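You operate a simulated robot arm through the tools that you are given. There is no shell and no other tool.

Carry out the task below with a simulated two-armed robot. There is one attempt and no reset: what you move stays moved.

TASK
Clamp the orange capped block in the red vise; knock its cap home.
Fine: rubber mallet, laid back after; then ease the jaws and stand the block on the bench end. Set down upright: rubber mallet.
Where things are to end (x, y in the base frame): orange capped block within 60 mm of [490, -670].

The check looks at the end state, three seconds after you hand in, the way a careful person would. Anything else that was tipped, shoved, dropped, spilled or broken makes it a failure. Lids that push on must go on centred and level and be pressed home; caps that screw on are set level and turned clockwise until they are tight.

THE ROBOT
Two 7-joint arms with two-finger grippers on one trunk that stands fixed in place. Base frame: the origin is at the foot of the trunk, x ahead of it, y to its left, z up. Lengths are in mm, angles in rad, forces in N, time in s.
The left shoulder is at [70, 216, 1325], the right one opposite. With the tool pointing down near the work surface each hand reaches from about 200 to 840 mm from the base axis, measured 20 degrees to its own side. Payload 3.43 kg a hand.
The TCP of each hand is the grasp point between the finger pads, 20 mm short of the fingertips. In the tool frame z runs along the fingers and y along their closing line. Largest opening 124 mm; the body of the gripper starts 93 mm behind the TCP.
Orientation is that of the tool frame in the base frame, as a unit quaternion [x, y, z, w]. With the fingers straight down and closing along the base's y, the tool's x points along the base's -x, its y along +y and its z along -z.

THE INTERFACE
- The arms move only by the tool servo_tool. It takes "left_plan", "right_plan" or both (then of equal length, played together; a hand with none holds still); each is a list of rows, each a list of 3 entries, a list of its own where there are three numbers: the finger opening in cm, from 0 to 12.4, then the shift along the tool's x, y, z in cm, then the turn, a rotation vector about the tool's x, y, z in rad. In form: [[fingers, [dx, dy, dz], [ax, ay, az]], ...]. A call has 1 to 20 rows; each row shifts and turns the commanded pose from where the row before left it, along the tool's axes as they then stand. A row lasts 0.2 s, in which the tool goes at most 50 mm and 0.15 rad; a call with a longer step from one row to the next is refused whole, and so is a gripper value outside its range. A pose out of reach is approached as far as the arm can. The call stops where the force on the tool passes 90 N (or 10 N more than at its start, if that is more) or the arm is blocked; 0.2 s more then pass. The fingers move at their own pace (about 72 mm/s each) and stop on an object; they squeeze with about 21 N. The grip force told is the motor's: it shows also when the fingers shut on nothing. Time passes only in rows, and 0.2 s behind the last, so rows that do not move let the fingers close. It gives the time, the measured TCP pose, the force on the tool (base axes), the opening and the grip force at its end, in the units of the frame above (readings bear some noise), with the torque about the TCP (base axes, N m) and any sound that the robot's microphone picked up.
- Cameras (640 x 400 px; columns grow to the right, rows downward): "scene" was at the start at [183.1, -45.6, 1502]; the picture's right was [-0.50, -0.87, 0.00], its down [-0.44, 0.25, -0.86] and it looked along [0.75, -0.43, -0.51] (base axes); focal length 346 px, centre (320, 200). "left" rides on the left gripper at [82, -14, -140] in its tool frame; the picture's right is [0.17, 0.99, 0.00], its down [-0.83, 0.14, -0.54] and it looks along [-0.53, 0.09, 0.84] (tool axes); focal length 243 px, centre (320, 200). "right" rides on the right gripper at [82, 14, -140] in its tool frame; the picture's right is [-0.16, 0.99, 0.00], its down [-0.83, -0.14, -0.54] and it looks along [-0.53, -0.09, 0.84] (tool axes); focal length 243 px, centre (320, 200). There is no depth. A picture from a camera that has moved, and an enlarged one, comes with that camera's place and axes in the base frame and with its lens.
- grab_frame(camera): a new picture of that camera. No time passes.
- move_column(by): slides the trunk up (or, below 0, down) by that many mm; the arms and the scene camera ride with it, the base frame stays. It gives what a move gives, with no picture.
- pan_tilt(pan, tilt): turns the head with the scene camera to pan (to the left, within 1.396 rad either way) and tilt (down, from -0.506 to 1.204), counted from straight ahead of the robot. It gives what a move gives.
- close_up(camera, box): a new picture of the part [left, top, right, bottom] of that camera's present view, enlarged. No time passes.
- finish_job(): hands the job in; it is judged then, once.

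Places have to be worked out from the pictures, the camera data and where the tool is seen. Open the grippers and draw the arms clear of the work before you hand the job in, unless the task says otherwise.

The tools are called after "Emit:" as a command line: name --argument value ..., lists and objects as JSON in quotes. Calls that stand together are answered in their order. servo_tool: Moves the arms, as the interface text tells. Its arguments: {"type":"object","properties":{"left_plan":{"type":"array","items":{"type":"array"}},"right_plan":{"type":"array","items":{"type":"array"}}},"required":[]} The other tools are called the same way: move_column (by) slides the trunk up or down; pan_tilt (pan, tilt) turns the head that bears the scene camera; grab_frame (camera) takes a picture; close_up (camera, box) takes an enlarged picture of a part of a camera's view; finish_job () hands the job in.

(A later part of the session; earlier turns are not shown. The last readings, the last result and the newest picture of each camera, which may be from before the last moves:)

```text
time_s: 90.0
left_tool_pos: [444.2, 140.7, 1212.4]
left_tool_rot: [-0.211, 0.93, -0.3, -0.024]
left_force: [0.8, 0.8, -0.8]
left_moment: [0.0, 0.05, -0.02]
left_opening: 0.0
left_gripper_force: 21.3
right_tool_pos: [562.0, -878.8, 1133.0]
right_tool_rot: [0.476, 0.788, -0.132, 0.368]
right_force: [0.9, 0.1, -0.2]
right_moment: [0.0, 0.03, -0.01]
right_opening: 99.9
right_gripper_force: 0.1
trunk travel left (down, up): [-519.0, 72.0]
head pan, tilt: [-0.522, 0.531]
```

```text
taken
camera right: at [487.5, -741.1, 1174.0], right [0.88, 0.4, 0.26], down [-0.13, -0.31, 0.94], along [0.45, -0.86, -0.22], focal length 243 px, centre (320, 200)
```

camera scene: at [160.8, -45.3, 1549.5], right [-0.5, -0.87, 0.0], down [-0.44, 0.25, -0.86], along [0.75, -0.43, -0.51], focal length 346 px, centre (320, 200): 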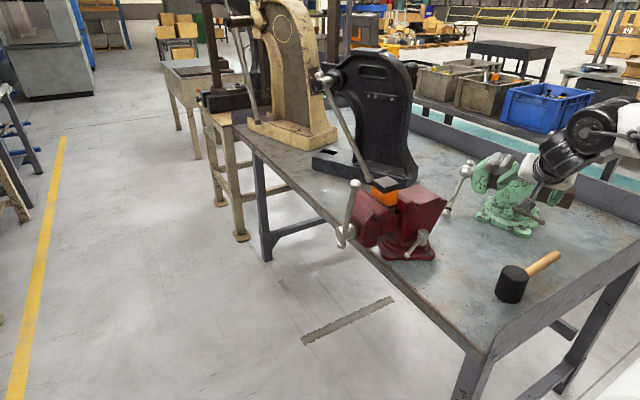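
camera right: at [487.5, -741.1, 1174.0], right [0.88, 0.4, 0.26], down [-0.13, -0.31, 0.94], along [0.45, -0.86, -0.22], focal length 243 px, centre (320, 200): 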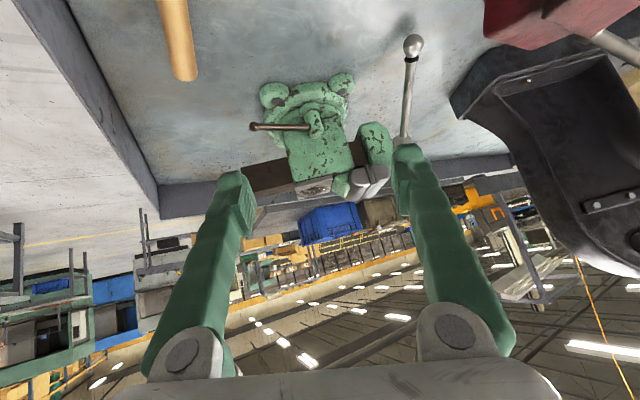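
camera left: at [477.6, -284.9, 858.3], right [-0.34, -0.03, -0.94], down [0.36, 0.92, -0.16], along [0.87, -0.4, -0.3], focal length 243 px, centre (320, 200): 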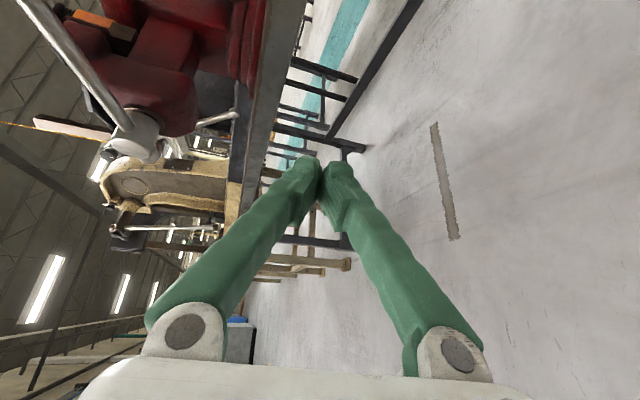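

Free again with yaw of about -51°. I'll take close-ups of the mallet for an accurate fix.

Emit:
close_up --camera "scene" --box '[480, 235, 580, 315]'

Emit:
close_up --camera "scene" --box '[330, 170, 430, 250]'

```text
5.00 times, centred on (530, 275) of scene
camera zoom: at [160.8, -45.3, 1549.5], right [-0.5, -0.87, 0.0], down [-0.44, 0.25, -0.86], along [0.75, -0.43, -0.51], focal length 1728 px, centre (-730, -175)
```

zoom: 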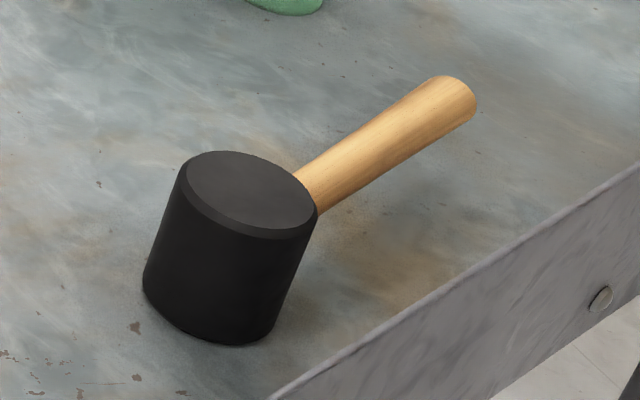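

```text
5.00 times, centred on (380, 210) of scene
camera zoom: at [160.8, -45.3, 1549.5], right [-0.5, -0.87, 0.0], down [-0.44, 0.25, -0.86], along [0.75, -0.43, -0.51], focal length 1728 px, centre (20, 150)
```

zoom: 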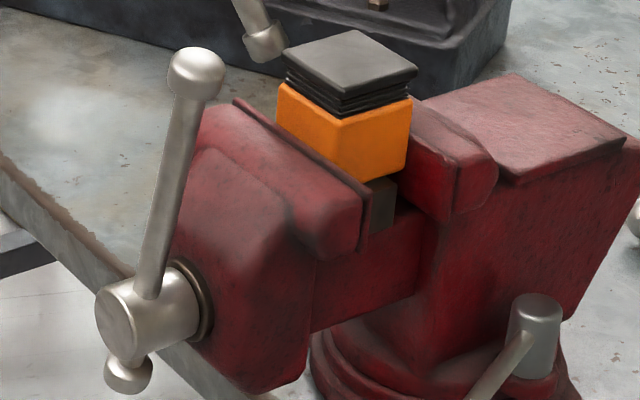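

The mallet head centre comes out near (479, -790), top at z of about 956, handle toward yaw -87.5°, bench near z = 873. I'll level the finger line and move to a hover just above the head.

Emit:
servo_tool --right_plan '[[10, [0, 0, 0], [0, 0, -0.1]], [10, [0, 0, 0], [0, 0, -0.098]], [10, [3.92, -0.21, -0.71], [0, 0, 0]], [10, [3.92, -0.21, -0.71], [0, 0, 0]], [10, [3.92, -0.21, -0.71], [0, 0, 0]], [10, [3.92, -0.21, -0.71], [0, 0, 0]], [10, [0, 0, 0], [0, 0, 0]]]'

Emit:
grab_frame --camera "right"

Emit:
grab_frame --camera "scene"

```text
time_s: 91.6
left_tool_pos: [444.1, 139.7, 1210.8]
left_tool_rot: [-0.211, 0.93, -0.299, -0.024]
left_force: [0.3, -0.1, 0.8]
left_moment: [0.03, 0.01, -0.05]
left_opening: 0.0
left_gripper_force: 20.7
right_tool_pos: [480.8, -783.5, 1040.0]
right_tool_rot: [0.397, 0.83, -0.169, 0.353]
right_force: [0.3, 0.0, -0.5]
right_moment: [-0.05, -0.01, -0.01]
right_opening: 100.0
right_gripper_force: 0.1
trunk travel left (down, up): [-519.0, 72.0]
head pan, tilt: [-0.522, 0.531]
```

```text
taken
camera right: at [391.3, -652.6, 1078.2], right [0.84, 0.53, 0.12], down [0.01, -0.23, 0.97], along [0.54, -0.81, -0.2], focal length 243 px, centre (320, 200)
```

right: 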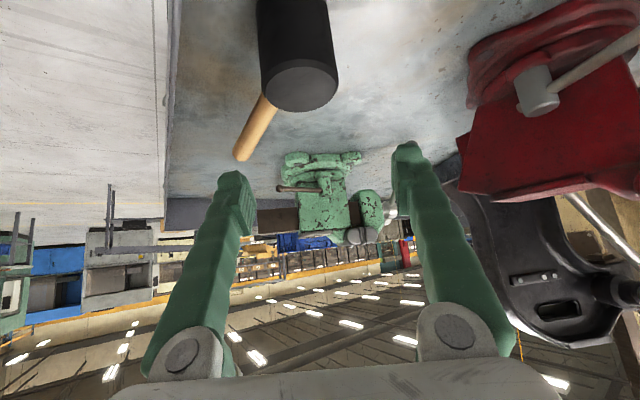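

```text
taken
camera scene: at [160.4, -45.0, 1549.7], right [-0.5, -0.87, 0.0], down [-0.44, 0.25, -0.86], along [0.75, -0.43, -0.51], focal length 346 px, centre (320, 200)
```

scene: 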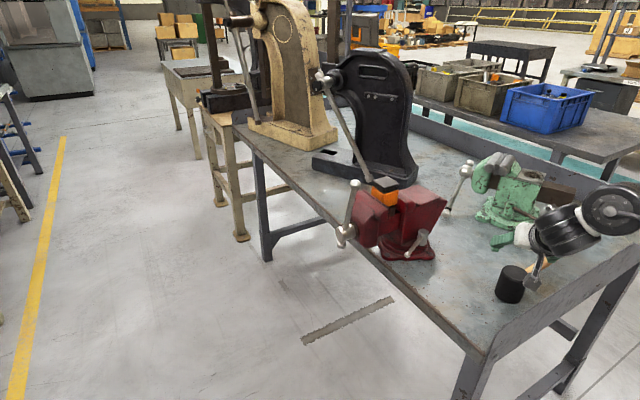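

The head centre is confirmed at about (478.5, -789). I'll descend with the fingers wide open on either side of the head.

Emit:
servo_tool --right_plan '[[10, [1.2, -0.4, 1.0], [0, 0, 0]], [10, [2.5, -0.13, 2.2], [0, 0, 0]], [10, [2.5, 0, 2.2], [0, 0, 0]], [10, [2.5, 0, 2.2], [0, 0, 0]], [10, [0, 0, 0], [0, 0, 0]]]'

Emit:
grab_frame --camera "right"

Emit:
close_up --camera "scene" --box '[470, 200, 610, 320]'

```text
time_s: 92.8
left_tool_pos: [443.9, 140.5, 1212.2]
left_tool_rot: [-0.211, 0.93, -0.299, -0.024]
left_force: [-0.7, -0.6, 0.4]
left_moment: [0.04, 0.0, 0.05]
left_opening: 0.0
left_gripper_force: 20.8
right_tool_pos: [471.9, -783.6, 925.4]
right_tool_rot: [0.397, 0.83, -0.168, 0.354]
right_force: [3.8, -0.4, 2.5]
right_moment: [0.03, 0.23, 0.05]
right_opening: 99.6
right_gripper_force: 0.0
trunk travel left (down, up): [-519.0, 72.0]
head pan, tilt: [-0.522, 0.531]
```

```text
taken
camera right: at [381.9, -653.2, 963.1], right [0.84, 0.53, 0.12], down [0.01, -0.23, 0.97], along [0.54, -0.82, -0.2], focal length 243 px, centre (320, 200)
```

right: 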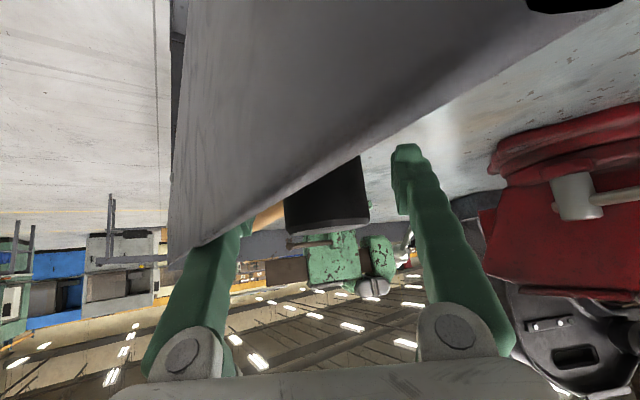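

```text
3.33 times, centred on (540, 260) of scene
camera zoom: at [159.7, -45.4, 1549.8], right [-0.5, -0.87, 0.0], down [-0.44, 0.25, -0.86], along [0.75, -0.43, -0.51], focal length 1152 px, centre (-413, 0)
```

zoom: 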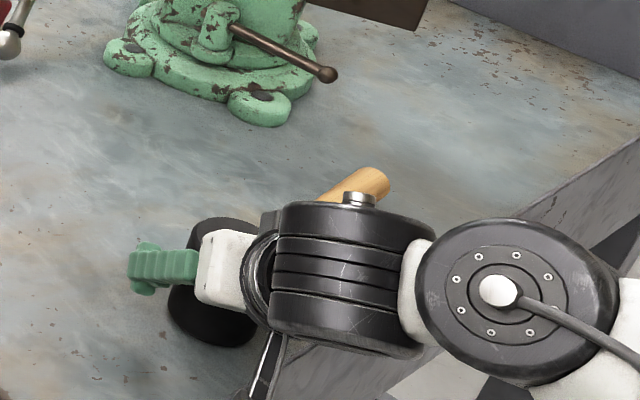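

There's a light contact (about 4 N): the bench has a raised end board, and the wrist camera is just touching or nearly touching it. I'll rise 16 mm and check that the force goes away.

Emit:
servo_tool --right_plan '[[10, [-1.15, 0, -1.1], [0, 0, 0]], [10, [0, 0, 0], [0, 0, 0]]]'

Emit:
grab_frame --camera "right"

```text
time_s: 93.4
left_tool_pos: [443.7, 139.5, 1210.7]
left_tool_rot: [-0.211, 0.93, -0.299, -0.024]
left_force: [-0.1, 0.3, -0.1]
left_moment: [0.0, -0.01, 0.01]
left_opening: 0.0
left_gripper_force: 21.5
right_tool_pos: [470.0, -785.0, 940.2]
right_tool_rot: [0.397, 0.83, -0.168, 0.354]
right_force: [-0.2, 0.0, 0.1]
right_moment: [-0.01, 0.0, 0.04]
right_opening: 99.8
right_gripper_force: 0.0
trunk travel left (down, up): [-519.0, 72.0]
head pan, tilt: [-0.522, 0.531]
```

```text
taken
camera right: at [381.0, -653.1, 978.8], right [0.84, 0.53, 0.12], down [0.01, -0.23, 0.97], along [0.54, -0.82, -0.2], focal length 243 px, centre (320, 200)
```

right: 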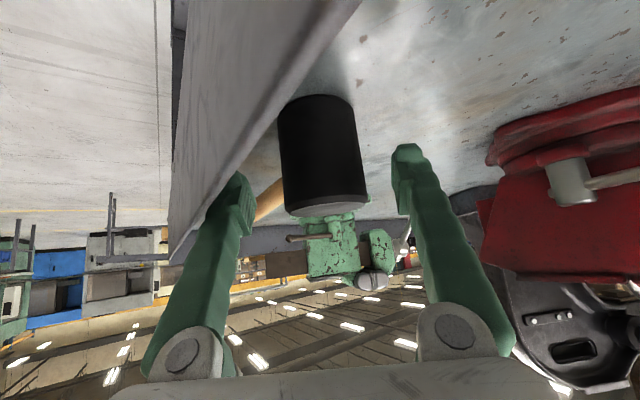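

Contact is gone and the head is centred between the fingers. I'll make a small lateral trim, lower 5 mm, then close on the head.

Emit:
servo_tool --right_plan '[[10, [0.35, 0.35, 0.35], [0, 0, 0]], [8, [0, 0, 0], [0, 0, 0]], [7.2, [0, 0, 0], [0, 0, 0]], [0, [0, 0, 0], [0, 0, 0]], [0, [0, 0, 0], [0, 0, 0]], [0, [0, 0, 0], [0, 0, 0]]]'

Emit:
grab_frame --camera "right"

```text
time_s: 94.8
left_tool_pos: [444.0, 140.0, 1213.2]
left_tool_rot: [-0.212, 0.93, -0.299, -0.023]
left_force: [-0.5, -0.3, -0.4]
left_moment: [0.02, -0.01, -0.01]
left_opening: 0.0
left_gripper_force: 21.1
right_tool_pos: [473.5, -782.3, 936.7]
right_tool_rot: [0.397, 0.829, -0.169, 0.355]
right_force: [-3.1, -4.2, 1.9]
right_moment: [-0.17, -0.02, -0.23]
right_opening: 59.0
right_gripper_force: 20.9
trunk travel left (down, up): [-519.0, 72.0]
head pan, tilt: [-0.522, 0.531]
```

```text
taken
camera right: at [383.6, -651.9, 974.0], right [0.84, 0.53, 0.12], down [0.01, -0.23, 0.97], along [0.54, -0.82, -0.2], focal length 243 px, centre (320, 200)
```

right: 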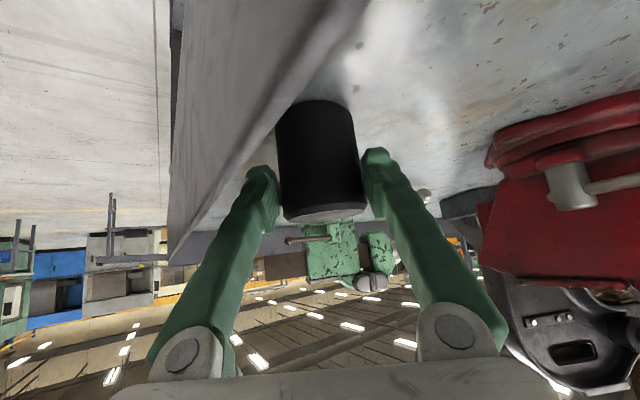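

The head is gripped (opening 59 mm, 21 N). I'll lift it straight up 60 mm and check.

Emit:
servo_tool --right_plan '[[0, [-1.0, 0, -0.97], [0, 0, 0]], [0, [-1.5, 0, -1.45], [0, 0, 0]], [0, [-1.8, 0, -1.74], [0, 0, 0]], [0, [0, 0, 0], [0, 0, 0]]]'

Emit:
grab_frame --camera "right"

Emit:
close_up --camera "scene" --box '[470, 200, 610, 320]'

```text
time_s: 95.8
left_tool_pos: [444.0, 139.8, 1212.3]
left_tool_rot: [-0.211, 0.93, -0.3, -0.024]
left_force: [-0.4, -0.3, 0.2]
left_moment: [0.0, 0.0, -0.03]
left_opening: 0.0
left_gripper_force: 21.5
right_tool_pos: [468.9, -782.4, 995.9]
right_tool_rot: [0.397, 0.83, -0.168, 0.353]
right_force: [0.0, -0.6, 0.2]
right_moment: [0.0, 0.05, 0.0]
right_opening: 0.1
right_gripper_force: 21.4
trunk travel left (down, up): [-519.0, 72.0]
head pan, tilt: [-0.522, 0.531]
```

```text
taken
camera right: at [380.2, -652.2, 1033.6], right [0.84, 0.53, 0.12], down [0.01, -0.23, 0.97], along [0.54, -0.82, -0.2], focal length 243 px, centre (320, 200)
```

right: 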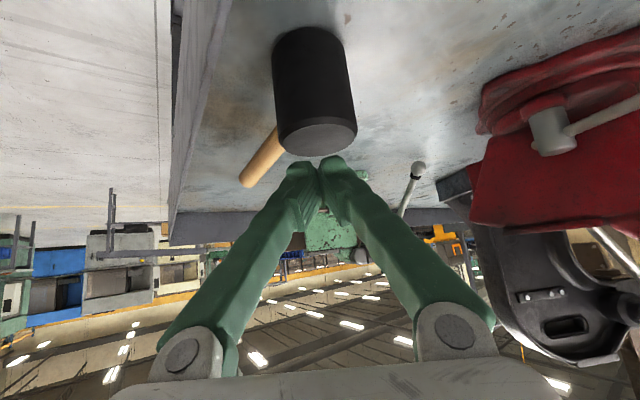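

```text
3.33 times, centred on (540, 260) of scene
camera zoom: at [159.0, -45.6, 1549.8], right [-0.5, -0.87, 0.0], down [-0.44, 0.25, -0.86], along [0.75, -0.43, -0.51], focal length 1152 px, centre (-413, 0)
```

zoom: 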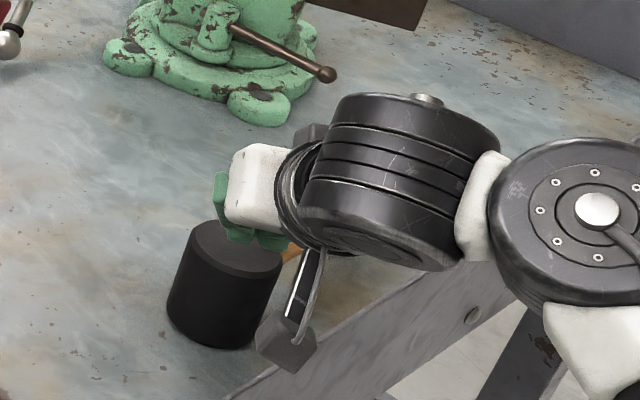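

The mallet slipped out and still stands exactly where it was. I'll re-open, go slightly deeper, close again, then lift only a few millimetres and read the load.

Emit:
servo_tool --right_plan '[[10, [0, 0, 0], [0, 0, 0]], [10, [0, 0, 0], [0, 0, 0]], [10, [0, 0, 0], [0, 0, 0]], [10, [0, 0, 0], [0, 0, 0]], [10, [1.37, 0.1, 1.65], [0, 0, 0]], [10, [1.37, 0.1, 1.65], [0, 0, 0]], [10, [1.37, 0.1, 1.65], [0, 0, 0]], [10, [0, 0, 0], [0, 0, 0]]]'

Emit:
servo_tool --right_plan '[[7, [0, 0, 0], [0, 0, 0]], [6.5, [0, 0, 0], [0, 0, 0]], [0, [0, 0, 0], [0, 0, 0]], [0, [0, 0, 0], [0, 0, 0]], [0, [0, 0, 0], [0, 0, 0]], [0, [0, 0, 0], [0, 0, 0]]]'

Emit:
servo_tool --right_plan '[[0, [-0.25, 0, -0.24], [0, 0, 0]], [0, [-0.25, 0, -0.24], [0, 0, 0]], [0, [0, 0, 0], [0, 0, 0]]]'

Emit:
grab_frame --camera "right"

```text
time_s: 97.6
left_tool_pos: [443.6, 140.4, 1212.6]
left_tool_rot: [-0.211, 0.93, -0.299, -0.024]
left_force: [-0.4, 0.1, -0.3]
left_moment: [-0.05, -0.01, 0.0]
left_opening: 0.1
left_gripper_force: 21.1
right_tool_pos: [476.9, -784.7, 930.3]
right_tool_rot: [0.398, 0.83, -0.169, 0.353]
right_force: [-0.5, -0.3, 0.4]
right_moment: [0.02, 0.01, 0.04]
right_opening: 100.0
right_gripper_force: 0.1
trunk travel left (down, up): [-519.0, 72.0]
head pan, tilt: [-0.522, 0.531]
```

```text
time_s: 99.0
left_tool_pos: [443.1, 139.8, 1212.0]
left_tool_rot: [-0.211, 0.93, -0.299, -0.024]
left_force: [-0.2, 0.2, -0.2]
left_moment: [-0.03, 0.0, 0.0]
left_opening: 0.1
left_gripper_force: 21.1
right_tool_pos: [476.2, -785.1, 932.0]
right_tool_rot: [0.397, 0.83, -0.168, 0.354]
right_force: [-4.0, -3.5, 1.9]
right_moment: [-0.05, -0.01, -0.14]
right_opening: 61.7
right_gripper_force: 20.4
trunk travel left (down, up): [-519.0, 72.0]
head pan, tilt: [-0.522, 0.531]
```

```text
time_s: 99.8
left_tool_pos: [443.2, 139.7, 1212.0]
left_tool_rot: [-0.211, 0.93, -0.299, -0.024]
left_force: [-0.4, -0.1, 0.6]
left_moment: [-0.01, -0.02, 0.0]
left_opening: 0.0
left_gripper_force: 20.8
right_tool_pos: [478.2, -785.4, 936.9]
right_tool_rot: [0.398, 0.83, -0.168, 0.352]
right_force: [0.5, 0.2, -3.9]
right_moment: [0.14, 0.06, -0.01]
right_opening: 62.0
right_gripper_force: 20.8
trunk travel left (down, up): [-519.0, 72.0]
head pan, tilt: [-0.522, 0.531]
```

```text
taken
camera right: at [388.6, -654.1, 974.3], right [0.84, 0.53, 0.12], down [0.01, -0.24, 0.97], along [0.54, -0.81, -0.2], focal length 243 px, centre (320, 200)
```

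right: 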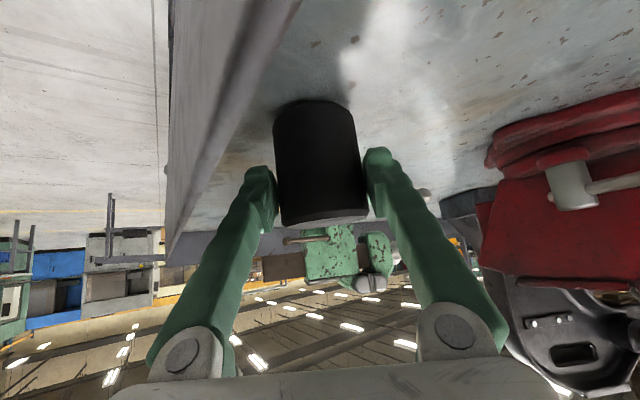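

This time the opening is 62 mm, the true diameter (it was 59 before, off-centre), and the load reads about -3.9 N. I'll lift a further 20 mm gently.

Emit:
servo_tool --right_plan '[[0, [-0.4, 0, -0.38], [0, 0, 0]], [0, [-0.5, 0, -0.48], [0, 0, 0]], [0, [-0.5, 0, -0.48], [0, 0, 0]], [0, [0, 0, 0], [0, 0, 0]]]'

Emit:
grab_frame --camera "right"

Emit:
close_up --camera "scene" --box '[470, 200, 610, 320]'

```text
time_s: 100.8
left_tool_pos: [443.5, 139.6, 1213.8]
left_tool_rot: [-0.211, 0.93, -0.299, -0.023]
left_force: [0.7, 0.1, 1.1]
left_moment: [0.01, -0.02, 0.02]
left_opening: 0.0
left_gripper_force: 20.7
right_tool_pos: [477.1, -787.5, 956.4]
right_tool_rot: [0.397, 0.83, -0.168, 0.354]
right_force: [-0.2, 0.0, -2.9]
right_moment: [0.12, 0.04, 0.0]
right_opening: 62.1
right_gripper_force: 21.2
trunk travel left (down, up): [-519.0, 72.0]
head pan, tilt: [-0.522, 0.531]
```

```text
taken
camera right: at [388.2, -655.4, 995.2], right [0.84, 0.53, 0.12], down [0.01, -0.23, 0.97], along [0.54, -0.82, -0.2], focal length 243 px, centre (320, 200)
```

right: 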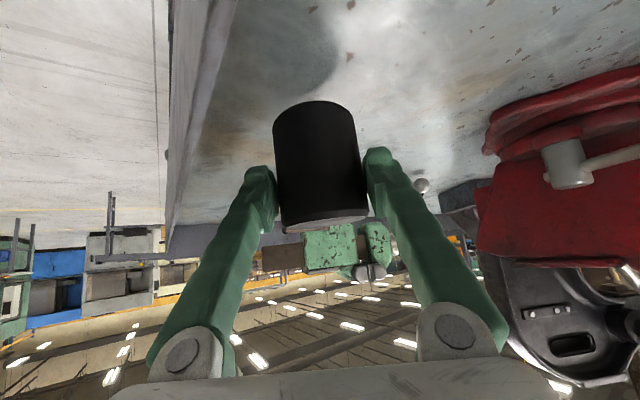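

```text
3.33 times, centred on (540, 260) of scene
camera zoom: at [159.8, -46.2, 1549.7], right [-0.5, -0.87, 0.0], down [-0.44, 0.25, -0.86], along [0.75, -0.43, -0.51], focal length 1152 px, centre (-413, 0)
```

zoom: 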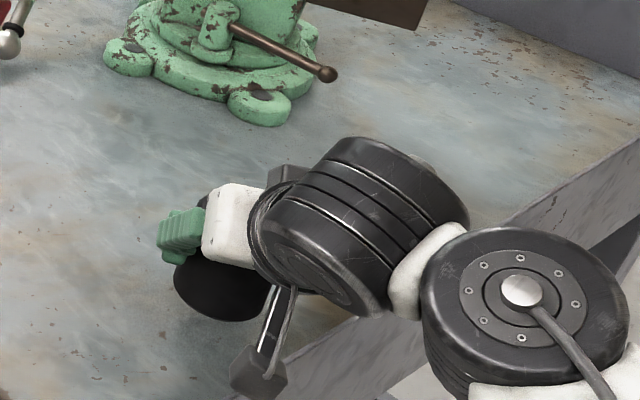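

The mallet is lifted, weighs about 3–4 N and hangs straight. My refined fix for the cap top is about (794, -612, 1114.5). I'll raise the trunk, then lift the mallet higher for the transfer.

Emit:
move_column --by 70

Emit:
servo_tool --right_plan '[[0, [-1.6, 0, -1.54], [0, 0, 0]], [0, [-2.1, 0, -2.02], [0, 0, 0]], [0, [-2.1, 0, -2.02], [0, 0, 0]], [0, [-2.1, 0, -2.02], [0, 0, 0]], [0, [-2.1, 0, -2.02], [0, 0, 0]], [0, [-2.1, 0, -2.02], [0, 0, 0]], [0, [-1.2, 0, -1.15], [0, 0, 0]], [0, [0, 0, 0], [0, 0, 0]]]'

Emit:
grab_frame --camera "scene"

Emit:
grab_frame --camera "right"

```text
time_s: 101.9
left_tool_pos: [445.2, 139.5, 1279.8]
left_tool_rot: [-0.211, 0.93, -0.299, -0.024]
left_force: [-0.1, 0.1, -0.7]
left_moment: [-0.01, 0.02, 0.01]
left_opening: 0.0
left_gripper_force: 21.2
right_tool_pos: [477.4, -786.1, 1025.6]
right_tool_rot: [0.396, 0.831, -0.168, 0.352]
right_force: [0.5, 0.0, -4.8]
right_moment: [0.12, 0.01, 0.0]
right_opening: 61.5
right_gripper_force: 20.9
trunk travel left (down, up): [-589.0, 2.0]
head pan, tilt: [-0.522, 0.531]
```

```text
time_s: 103.7
left_tool_pos: [443.8, 140.4, 1282.8]
left_tool_rot: [-0.212, 0.93, -0.299, -0.024]
left_force: [-0.1, -0.2, 0.1]
left_moment: [0.0, 0.0, -0.01]
left_opening: 0.3
left_gripper_force: 21.2
right_tool_pos: [474.9, -785.6, 1211.4]
right_tool_rot: [0.398, 0.83, -0.169, 0.353]
right_force: [0.5, 0.5, -3.5]
right_moment: [0.16, 0.04, 0.01]
right_opening: 62.0
right_gripper_force: 20.5
trunk travel left (down, up): [-589.0, 2.0]
head pan, tilt: [-0.522, 0.531]
```

```text
taken
camera scene: at [85.9, -46.2, 1626.5], right [-0.5, -0.87, 0.0], down [-0.44, 0.25, -0.86], along [0.75, -0.43, -0.51], focal length 346 px, centre (320, 200)
```

scene: 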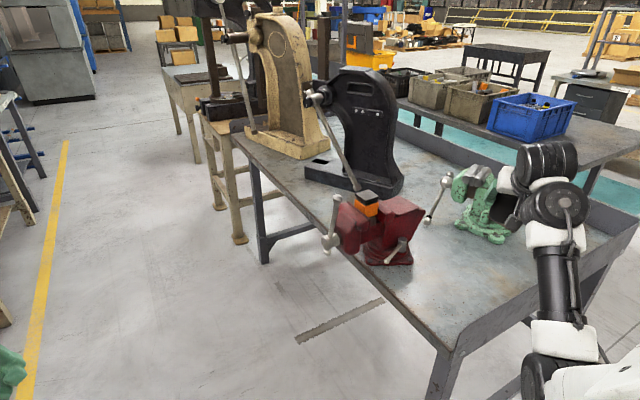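

```text
taken
camera right: at [386.5, -655.4, 1250.1], right [0.84, 0.53, 0.12], down [0.01, -0.23, 0.97], along [0.54, -0.82, -0.2], focal length 243 px, centre (320, 200)
```

right: 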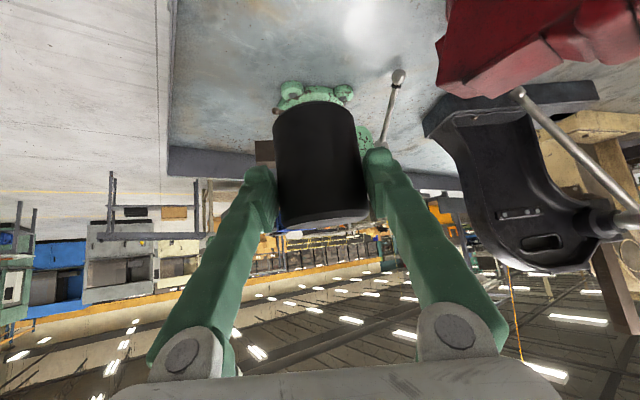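

The mallet is secure. I'll yaw to about -29° (radial) and carry it across above the clamped block.

Emit:
servo_tool --right_plan '[[0, [0, 0, 0], [-0.0702, 0, -0.0676]], [0, [0, 0, 0], [-0.0702, 0, -0.0676]], [0, [0, 0, 0], [-0.0702, 0, -0.0676]], [0, [0, 0, 0], [-0.0702, 0, -0.0676]], [0, [-0.7, 1.6, 0.72], [0, 0, 0]], [0, [-1.39, 3.17, 1.44], [0, 0, 0]], [0, [-1.39, 3.17, 1.44], [0, 0, 0]], [0, [-1.39, 3.17, 1.44], [0, 0, 0]], [0, [-1.39, 3.17, 1.44], [0, 0, 0]], [0, [-1.39, 3.17, 1.44], [0, 0, 0]], [0, [-0.7, 1.6, 0.72], [0, 0, 0]], [0, [0, 0, 0], [0, 0, 0]]]'

Emit:
grab_frame --camera "scene"

Emit:
grab_frame --camera "right"

```text
time_s: 106.3
left_tool_pos: [443.2, 139.8, 1281.9]
left_tool_rot: [-0.212, 0.93, -0.3, -0.024]
left_force: [0.1, 0.8, -0.2]
left_moment: [-0.03, 0.04, -0.02]
left_opening: 0.0
left_gripper_force: 20.9
right_tool_pos: [672.8, -675.2, 1212.0]
right_tool_rot: [0.229, 0.891, -0.097, 0.38]
right_force: [0.0, 0.7, -2.6]
right_moment: [0.12, 0.07, 0.02]
right_opening: 61.6
right_gripper_force: 21.2
trunk travel left (down, up): [-589.0, 2.0]
head pan, tilt: [-0.522, 0.531]
```

```text
taken
camera scene: at [85.7, -46.2, 1626.6], right [-0.5, -0.87, 0.0], down [-0.44, 0.25, -0.86], along [0.75, -0.43, -0.51], focal length 346 px, centre (320, 200)
```

scene: 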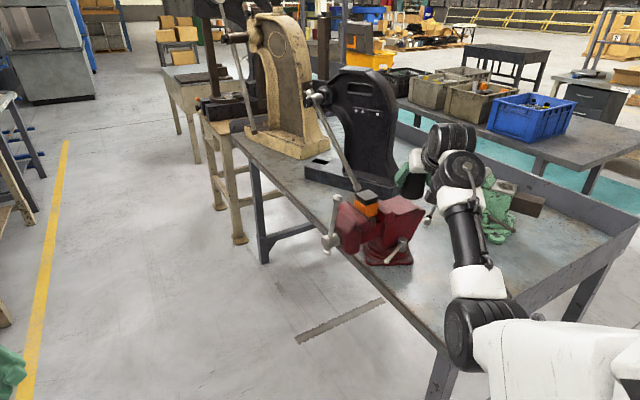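

```text
taken
camera right: at [540.8, -588.8, 1249.3], right [0.58, 0.81, 0.12], down [0.1, -0.21, 0.97], along [0.81, -0.55, -0.2], focal length 243 px, centre (320, 200)
```

right: 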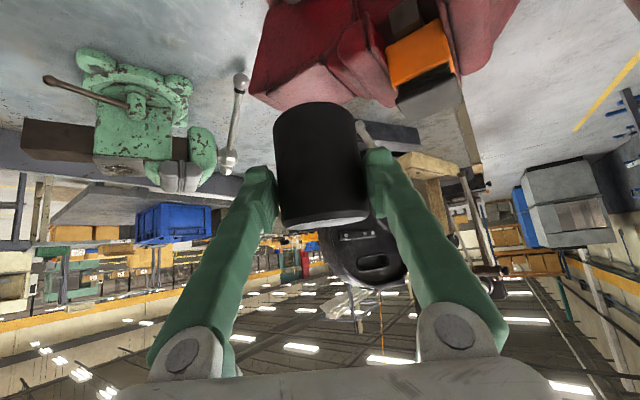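

The hand tracks well. I'll cover the remaining distance to centre the mallet head above the cap.

Emit:
servo_tool --right_plan '[[0, [-0.62, 1.4, 0.64], [0, 0, 0]], [0, [-1.25, 2.83, 1.29], [0, 0, 0]], [0, [-1.25, 2.83, 1.29], [0, 0, 0]], [0, [-1.25, 2.83, 1.29], [0, 0, 0]], [0, [-0.62, 1.4, 0.64], [0, 0, 0]], [0, [0, 0, 0], [0, 0, 0]]]'

Emit:
close_up --camera "scene" --box '[310, 130, 470, 270]'

Emit:
grab_frame --camera "right"

```text
time_s: 107.7
left_tool_pos: [442.7, 140.1, 1281.8]
left_tool_rot: [-0.212, 0.93, -0.299, -0.023]
left_force: [0.9, 0.1, 0.4]
left_moment: [0.02, -0.01, 0.0]
left_opening: 0.0
left_gripper_force: 20.9
right_tool_pos: [792.9, -614.5, 1213.5]
right_tool_rot: [0.229, 0.891, -0.097, 0.379]
right_force: [-0.6, -0.4, -4.1]
right_moment: [0.14, 0.12, 0.02]
right_opening: 61.5
right_gripper_force: 20.4
trunk travel left (down, up): [-589.0, 2.0]
head pan, tilt: [-0.522, 0.531]
```

```text
2.86 times, centred on (390, 200) of scene
camera zoom: at [85.7, -46.4, 1626.6], right [-0.5, -0.87, 0.0], down [-0.44, 0.25, -0.86], along [0.75, -0.43, -0.51], focal length 987 px, centre (120, 200)
```

zoom: 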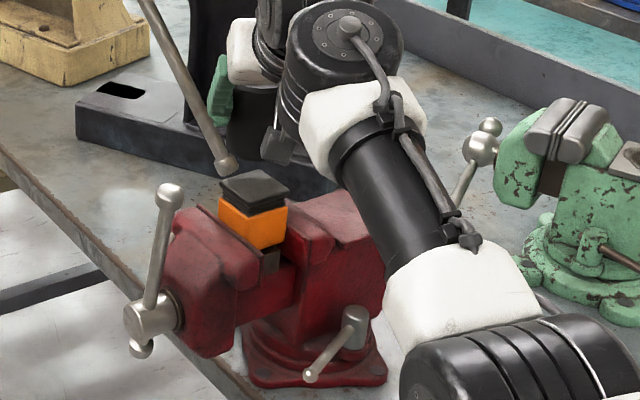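

```text
taken
camera right: at [660.0, -527.0, 1251.3], right [0.58, 0.81, 0.12], down [0.1, -0.21, 0.97], along [0.81, -0.55, -0.2], focal length 243 px, centre (320, 200)
```

right: 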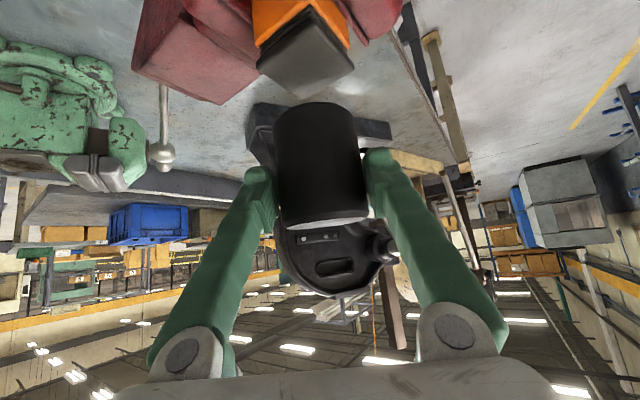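

The head is nearly centred over the cap, which I put at about (791, -613). I'll trim the position, come down near it, then feel for contact in small steps.

Emit:
servo_tool --right_plan '[[0, [1.58, 0.03, 1.1], [0, 0, 0]], [0, [1.58, 0.03, 1.1], [0, 0, 0]], [0, [0.36, 0, 0.35], [0, 0, 0]], [0, [0.36, 0, 0.35], [0, 0, 0]], [0, [0, 0, 0], [0, 0, 0]]]'

Emit:
grab_frame --camera "right"

Emit:
close_up --camera "scene" --box '[340, 150, 430, 220]'

```text
time_s: 108.9
left_tool_pos: [440.3, 142.7, 1284.6]
left_tool_rot: [-0.211, 0.93, -0.301, -0.021]
left_force: [0.5, -0.4, -0.4]
left_moment: [-0.03, -0.02, -0.06]
left_opening: 0.2
left_gripper_force: 21.0
right_tool_pos: [784.7, -608.8, 1175.9]
right_tool_rot: [0.23, 0.888, -0.097, 0.386]
right_force: [0.3, -5.9, 28.7]
right_moment: [-0.3, -0.42, -0.09]
right_opening: 60.8
right_gripper_force: 20.9
trunk travel left (down, up): [-589.0, 2.0]
head pan, tilt: [-0.522, 0.531]
```

```text
taken
camera right: at [651.5, -521.0, 1211.0], right [0.57, 0.81, 0.13], down [0.08, -0.21, 0.97], along [0.81, -0.55, -0.19], focal length 243 px, centre (320, 200)
```

right: 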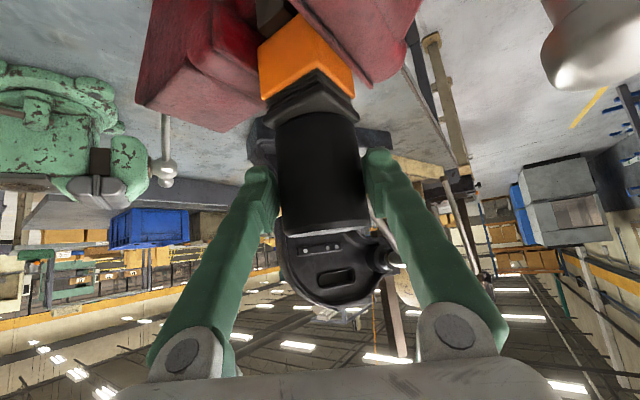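

```text
5.71 times, centred on (385, 185) of scene
camera zoom: at [80.9, -43.4, 1627.2], right [-0.5, -0.87, 0.0], down [-0.44, 0.25, -0.86], along [0.75, -0.43, -0.5], focal length 1975 px, centre (-51, 286)
```

zoom: 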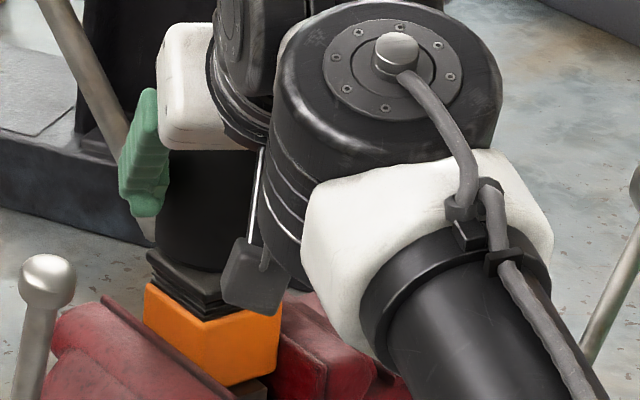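

The head rests on the cap centre with about 32 N and the grip holds. Now I'll knock: rise 35 mm, strike down quickly, and rebound.

Emit:
servo_tool --right_plan '[[0, [-2.9, 0, -2.8], [0, 0, 0]], [0, [0, 0, 0], [0, 0, 0]], [0, [3.3, 0, 3.18], [0, 0, 0]], [0, [-1.8, 0, -1.73], [0, 0, 0]], [0, [0, 0, 0], [0, 0, 0]]]'

Emit:
grab_frame --camera "right"

Emit:
close_up --camera "scene" --box '[340, 150, 430, 220]'

```text
time_s: 110.1
left_tool_pos: [443.2, 140.2, 1282.3]
left_tool_rot: [-0.212, 0.93, -0.299, -0.024]
left_force: [-0.5, -0.8, -0.6]
left_moment: [0.01, -0.02, 0.04]
left_opening: 0.0
left_gripper_force: 21.5
right_tool_pos: [783.9, -605.8, 1183.1]
right_tool_rot: [0.228, 0.891, -0.097, 0.38]
right_force: [-0.1, -1.3, -3.5]
right_moment: [0.15, 0.11, 0.01]
right_opening: 60.6
right_gripper_force: 20.8
trunk travel left (down, up): [-589.0, 2.0]
head pan, tilt: [-0.522, 0.531]
```

```text
taken
camera right: at [651.7, -518.8, 1221.1], right [0.58, 0.81, 0.12], down [0.1, -0.21, 0.97], along [0.81, -0.55, -0.2], focal length 243 px, centre (320, 200)
```

right: 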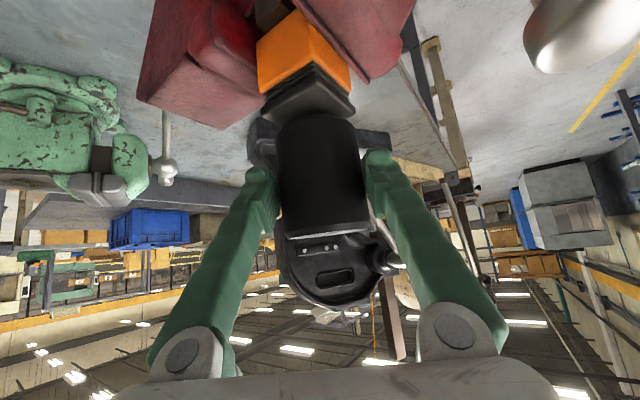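

```text
5.71 times, centred on (385, 185) of scene
camera zoom: at [84.4, -45.2, 1626.6], right [-0.5, -0.87, 0.0], down [-0.44, 0.25, -0.86], along [0.75, -0.43, -0.51], focal length 1975 px, centre (-51, 286)
```

zoom: 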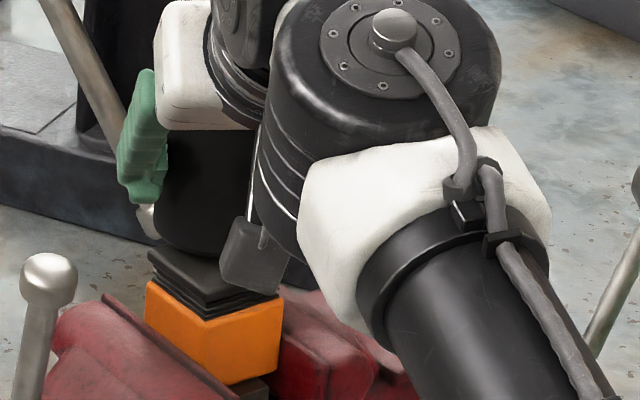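

I'll check the cap gap more closely from both cameras.

Emit:
close_up --camera "right" --box '[240, 20, 380, 140]'

Emit:
close_up --camera "scene" --box '[355, 185, 395, 225]'

```text
3.33 times, centred on (310, 80) of right
camera zoom: at [651.7, -518.8, 1221.1], right [0.58, 0.81, 0.12], down [0.1, -0.21, 0.97], along [0.81, -0.55, -0.2], focal length 809 px, centre (353, 600)
```

zoom: 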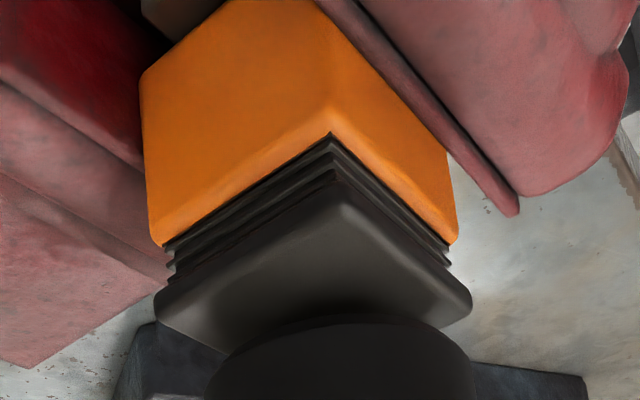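

```text
10.00 times, centred on (375, 205) of scene
camera zoom: at [84.4, -45.2, 1626.6], right [-0.5, -0.87, 0.0], down [-0.44, 0.25, -0.86], along [0.75, -0.43, -0.51], focal length 3456 px, centre (-230, 150)
```

zoom: 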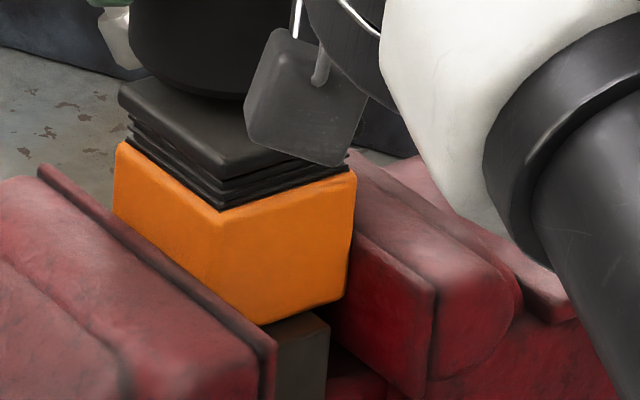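

The cap has gone down by roughly 4 mm already. I'll give further knocks, re-centring slightly first.

Emit:
servo_tool --right_plan '[[0, [-2.62, -0.21, -1.89], [0, 0, 0]], [0, [0, 0, 0], [0, 0, 0]], [0, [3.4, 0, 3.28], [0, 0, 0]], [0, [0.5, 0, 0.48], [0, 0, 0]], [0, [-2.9, 0, -2.8], [0, 0, 0]], [0, [0, 0, 0], [0, 0, 0]]]'

Emit:
close_up --camera "right" --box '[220, 20, 400, 260]'

Emit:
close_up --camera "scene" --box '[355, 185, 395, 225]'

```text
time_s: 111.5
left_tool_pos: [443.5, 139.8, 1282.6]
left_tool_rot: [-0.211, 0.93, -0.299, -0.023]
left_force: [0.3, -0.2, 0.3]
left_moment: [0.0, -0.01, -0.02]
left_opening: 0.0
left_gripper_force: 21.3
right_tool_pos: [785.6, -611.7, 1203.0]
right_tool_rot: [0.228, 0.892, -0.096, 0.379]
right_force: [0.3, 0.6, -3.0]
right_moment: [0.1, 0.08, -0.02]
right_opening: 60.4
right_gripper_force: 20.5
trunk travel left (down, up): [-589.0, 2.0]
head pan, tilt: [-0.522, 0.531]
```

```text
1.67 times, centred on (310, 140) of right
camera zoom: at [652.5, -524.1, 1239.9], right [0.58, 0.81, 0.12], down [0.1, -0.21, 0.97], along [0.81, -0.55, -0.2], focal length 404 px, centre (337, 300)
```

zoom: 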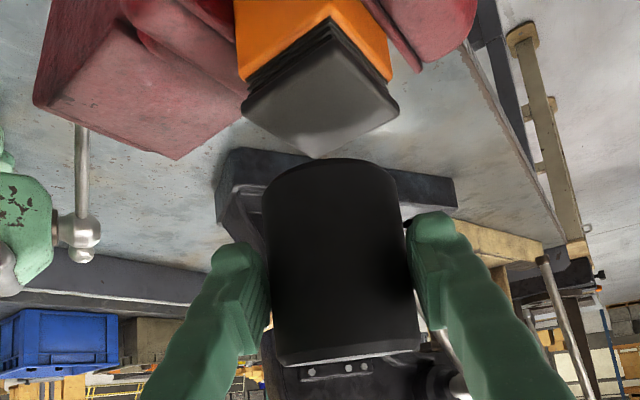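

```text
10.00 times, centred on (375, 205) of scene
camera zoom: at [85.0, -45.4, 1626.6], right [-0.5, -0.87, 0.0], down [-0.44, 0.25, -0.86], along [0.75, -0.43, -0.51], focal length 3456 px, centre (-230, 150)
```

zoom: 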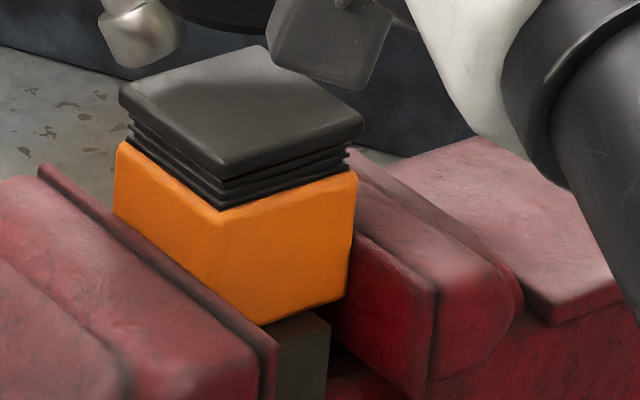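

Comparing views, the cap has hardly moved, because the blows are limited by the friction grip on the head. I'll try a series of quicker knocks and measure again from the same camera pose.

Emit:
servo_tool --right_plan '[[0, [-0.9, 0.0, -0.87], [0, 0, 0]], [0, [0, 0, 0], [0, 0, 0]], [0, [3.45, 0, 3.32], [0, 0, 0]], [0, [-3.3, 0, -3.18], [0, 0, 0]], [0, [0, 0, 0], [0, 0, 0]], [0, [3.45, 0, 3.32], [0, 0, 0]], [0, [-3.3, 0, -3.18], [0, 0, 0]], [0, [0, 0, 0], [0, 0, 0]], [0, [3.45, 0, 3.32], [0, 0, 0]], [0, [-3.3, 0, -3.18], [0, 0, 0]], [0, [0, 0, 0], [0, 0, 0]]]'

Emit:
close_up --camera "right" --box '[220, 20, 400, 260]'

Emit:
close_up --camera "scene" --box '[355, 185, 395, 225]'

```text
time_s: 113.9
left_tool_pos: [443.2, 140.2, 1282.8]
left_tool_rot: [-0.211, 0.931, -0.299, -0.024]
left_force: [0.1, -0.3, 0.2]
left_moment: [-0.02, -0.01, 0.01]
left_opening: 0.0
left_gripper_force: 21.2
right_tool_pos: [787.9, -610.7, 1212.9]
right_tool_rot: [0.229, 0.891, -0.097, 0.379]
right_force: [-0.3, -0.5, -4.1]
right_moment: [0.12, 0.09, -0.03]
right_opening: 60.6
right_gripper_force: 21.1
trunk travel left (down, up): [-589.0, 2.0]
head pan, tilt: [-0.522, 0.531]
```

```text
1.67 times, centred on (310, 140) of right
camera zoom: at [655.6, -523.9, 1249.8], right [0.58, 0.81, 0.12], down [0.1, -0.21, 0.97], along [0.81, -0.55, -0.2], focal length 404 px, centre (337, 300)
```

zoom: 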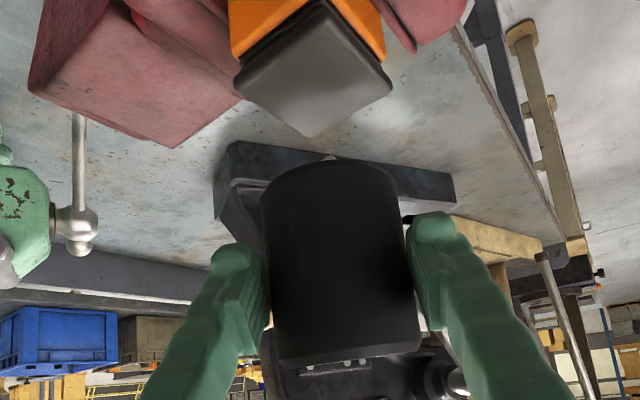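

```text
10.00 times, centred on (375, 205) of scene
camera zoom: at [85.5, -45.9, 1626.5], right [-0.5, -0.87, 0.0], down [-0.44, 0.25, -0.86], along [0.75, -0.43, -0.51], focal length 3456 px, centre (-230, 150)
```

zoom: 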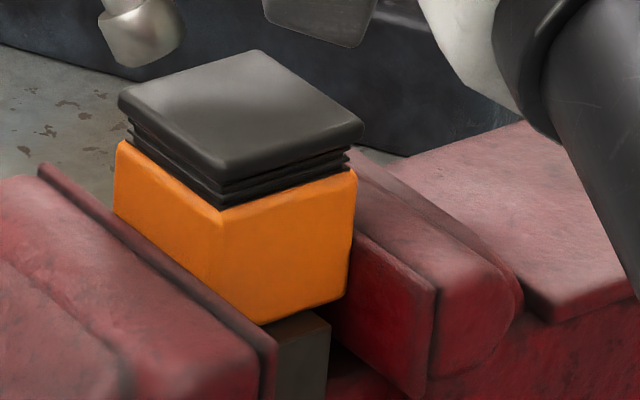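

The cap went down about 1.6 mm in three knocks and stays level, and the block hasn't moved. I'll continue with a longer run-up for more speed.

Emit:
servo_tool --right_plan '[[0, [-1.58, 0.0, -1.52], [0, 0, 0]], [0, [1.8, 0, 1.73], [0, 0, 0]], [0, [3.5, 0, 3.37], [0, 0, 0]], [0, [-3.46, 0, -3.33], [0, 0, 0]], [0, [-1.8, 0, -1.73], [0, 0, 0]], [0, [1.8, 0, 1.73], [0, 0, 0]], [0, [3.5, 0, 3.37], [0, 0, 0]], [0, [-3.46, 0, -3.33], [0, 0, 0]], [0, [-1.8, 0, -1.73], [0, 0, 0]], [0, [1.8, 0, 1.73], [0, 0, 0]], [0, [3.5, 0, 3.37], [0, 0, 0]], [0, [-3.46, 0, -3.33], [0, 0, 0]], [0, [-0.5, 0, -0.48], [0, 0, 0]], [0, [0, 0, 0], [0, 0, 0]]]'

Emit:
close_up --camera "right" --box '[220, 20, 400, 260]'

Emit:
close_up --camera "scene" --box '[355, 185, 395, 225]'

```text
time_s: 116.9
left_tool_pos: [445.0, 140.4, 1281.5]
left_tool_rot: [-0.211, 0.931, -0.299, -0.023]
left_force: [-0.3, 0.7, -0.4]
left_moment: [0.02, -0.04, -0.01]
left_opening: 0.0
left_gripper_force: 21.3
right_tool_pos: [791.9, -611.2, 1211.7]
right_tool_rot: [0.229, 0.891, -0.096, 0.38]
right_force: [-0.3, 0.3, -3.9]
right_moment: [0.11, 0.13, 0.0]
right_opening: 61.1
right_gripper_force: 21.4
trunk travel left (down, up): [-589.0, 2.0]
head pan, tilt: [-0.522, 0.531]
```

```text
1.67 times, centred on (310, 140) of right
camera zoom: at [660.2, -524.6, 1248.9], right [0.58, 0.81, 0.12], down [0.1, -0.21, 0.97], along [0.81, -0.55, -0.2], focal length 404 px, centre (337, 300)
```

zoom: 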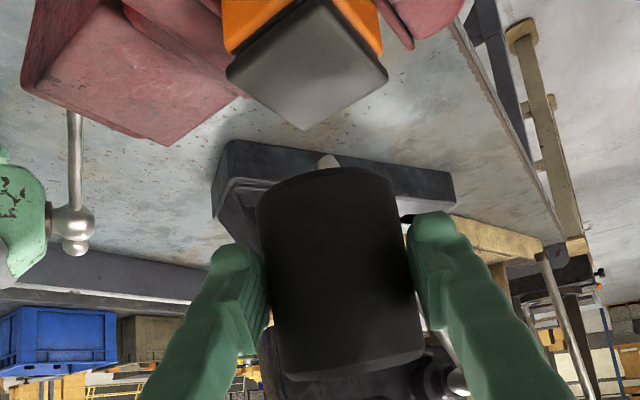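

```text
10.00 times, centred on (375, 205) of scene
camera zoom: at [86.3, -46.1, 1626.5], right [-0.5, -0.87, 0.0], down [-0.44, 0.25, -0.86], along [0.75, -0.43, -0.51], focal length 3456 px, centre (-230, 150)
```

zoom: 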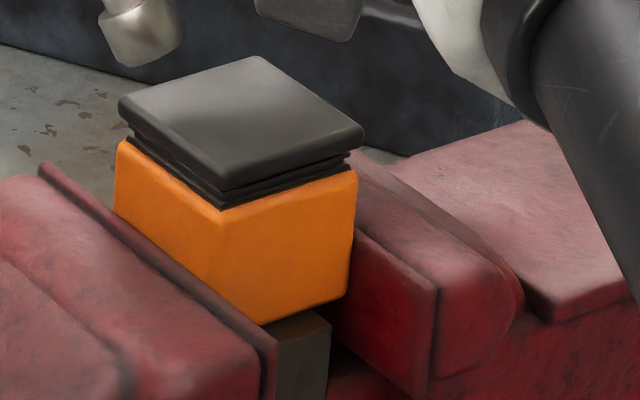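

About 6 mm remain, the cap is level, and the mallet slid up a few millimetres in the grip. I'll re-centre and continue, reaching slightly lower.

Emit:
servo_tool --right_plan '[[0, [-1.1, -0.19, -1.55], [0, 0, 0]], [0, [1.8, 0, 1.73], [0, 0, 0]], [0, [3.55, 0, 3.42], [0, 0, 0]], [0, [-3.4, 0, -3.27], [0, 0, 0]], [0, [-1.8, 0, -1.73], [0, 0, 0]], [0, [1.8, 0, 1.73], [0, 0, 0]], [0, [3.55, 0, 3.42], [0, 0, 0]], [0, [-3.4, 0, -3.27], [0, 0, 0]], [0, [-1.8, 0, -1.73], [0, 0, 0]], [0, [1.8, 0, 1.73], [0, 0, 0]], [0, [3.55, 0, 3.42], [0, 0, 0]], [0, [-3.4, 0, -3.27], [0, 0, 0]], [0, [-0.7, 0, -0.67], [0, 0, 0]], [0, [0, 0, 0], [0, 0, 0]]]'

Emit:
close_up --camera "right" --box '[220, 20, 400, 260]'

Emit:
close_up --camera "scene" --box '[355, 185, 395, 225]'

```text
time_s: 119.9
left_tool_pos: [444.0, 139.0, 1281.5]
left_tool_rot: [-0.211, 0.931, -0.298, -0.024]
left_force: [0.3, -0.2, 0.2]
left_moment: [-0.01, -0.01, -0.01]
left_opening: 0.0
left_gripper_force: 21.3
right_tool_pos: [784.7, -614.5, 1204.4]
right_tool_rot: [0.229, 0.891, -0.097, 0.379]
right_force: [0.4, -1.4, -3.1]
right_moment: [0.13, 0.11, -0.01]
right_opening: 61.5
right_gripper_force: 20.8
trunk travel left (down, up): [-589.0, 2.0]
head pan, tilt: [-0.522, 0.531]
```

```text
1.67 times, centred on (310, 140) of right
camera zoom: at [652.9, -526.3, 1243.8], right [0.58, 0.81, 0.12], down [0.1, -0.21, 0.97], along [0.81, -0.55, -0.2], focal length 404 px, centre (337, 300)
```

zoom: 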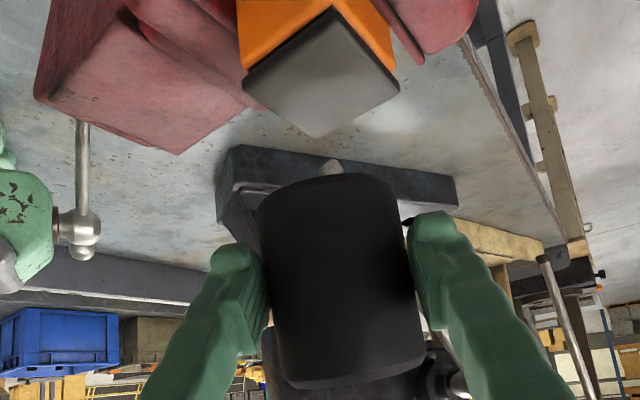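

```text
10.00 times, centred on (375, 205) of scene
camera zoom: at [86.3, -46.2, 1626.5], right [-0.5, -0.87, 0.0], down [-0.44, 0.25, -0.86], along [0.75, -0.43, -0.51], focal length 3456 px, centre (-230, 150)
```

zoom: 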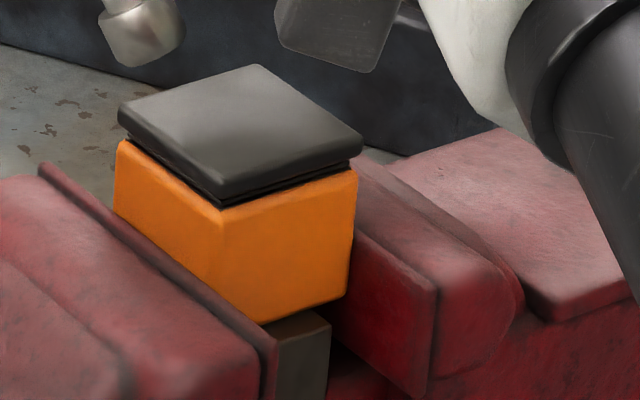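

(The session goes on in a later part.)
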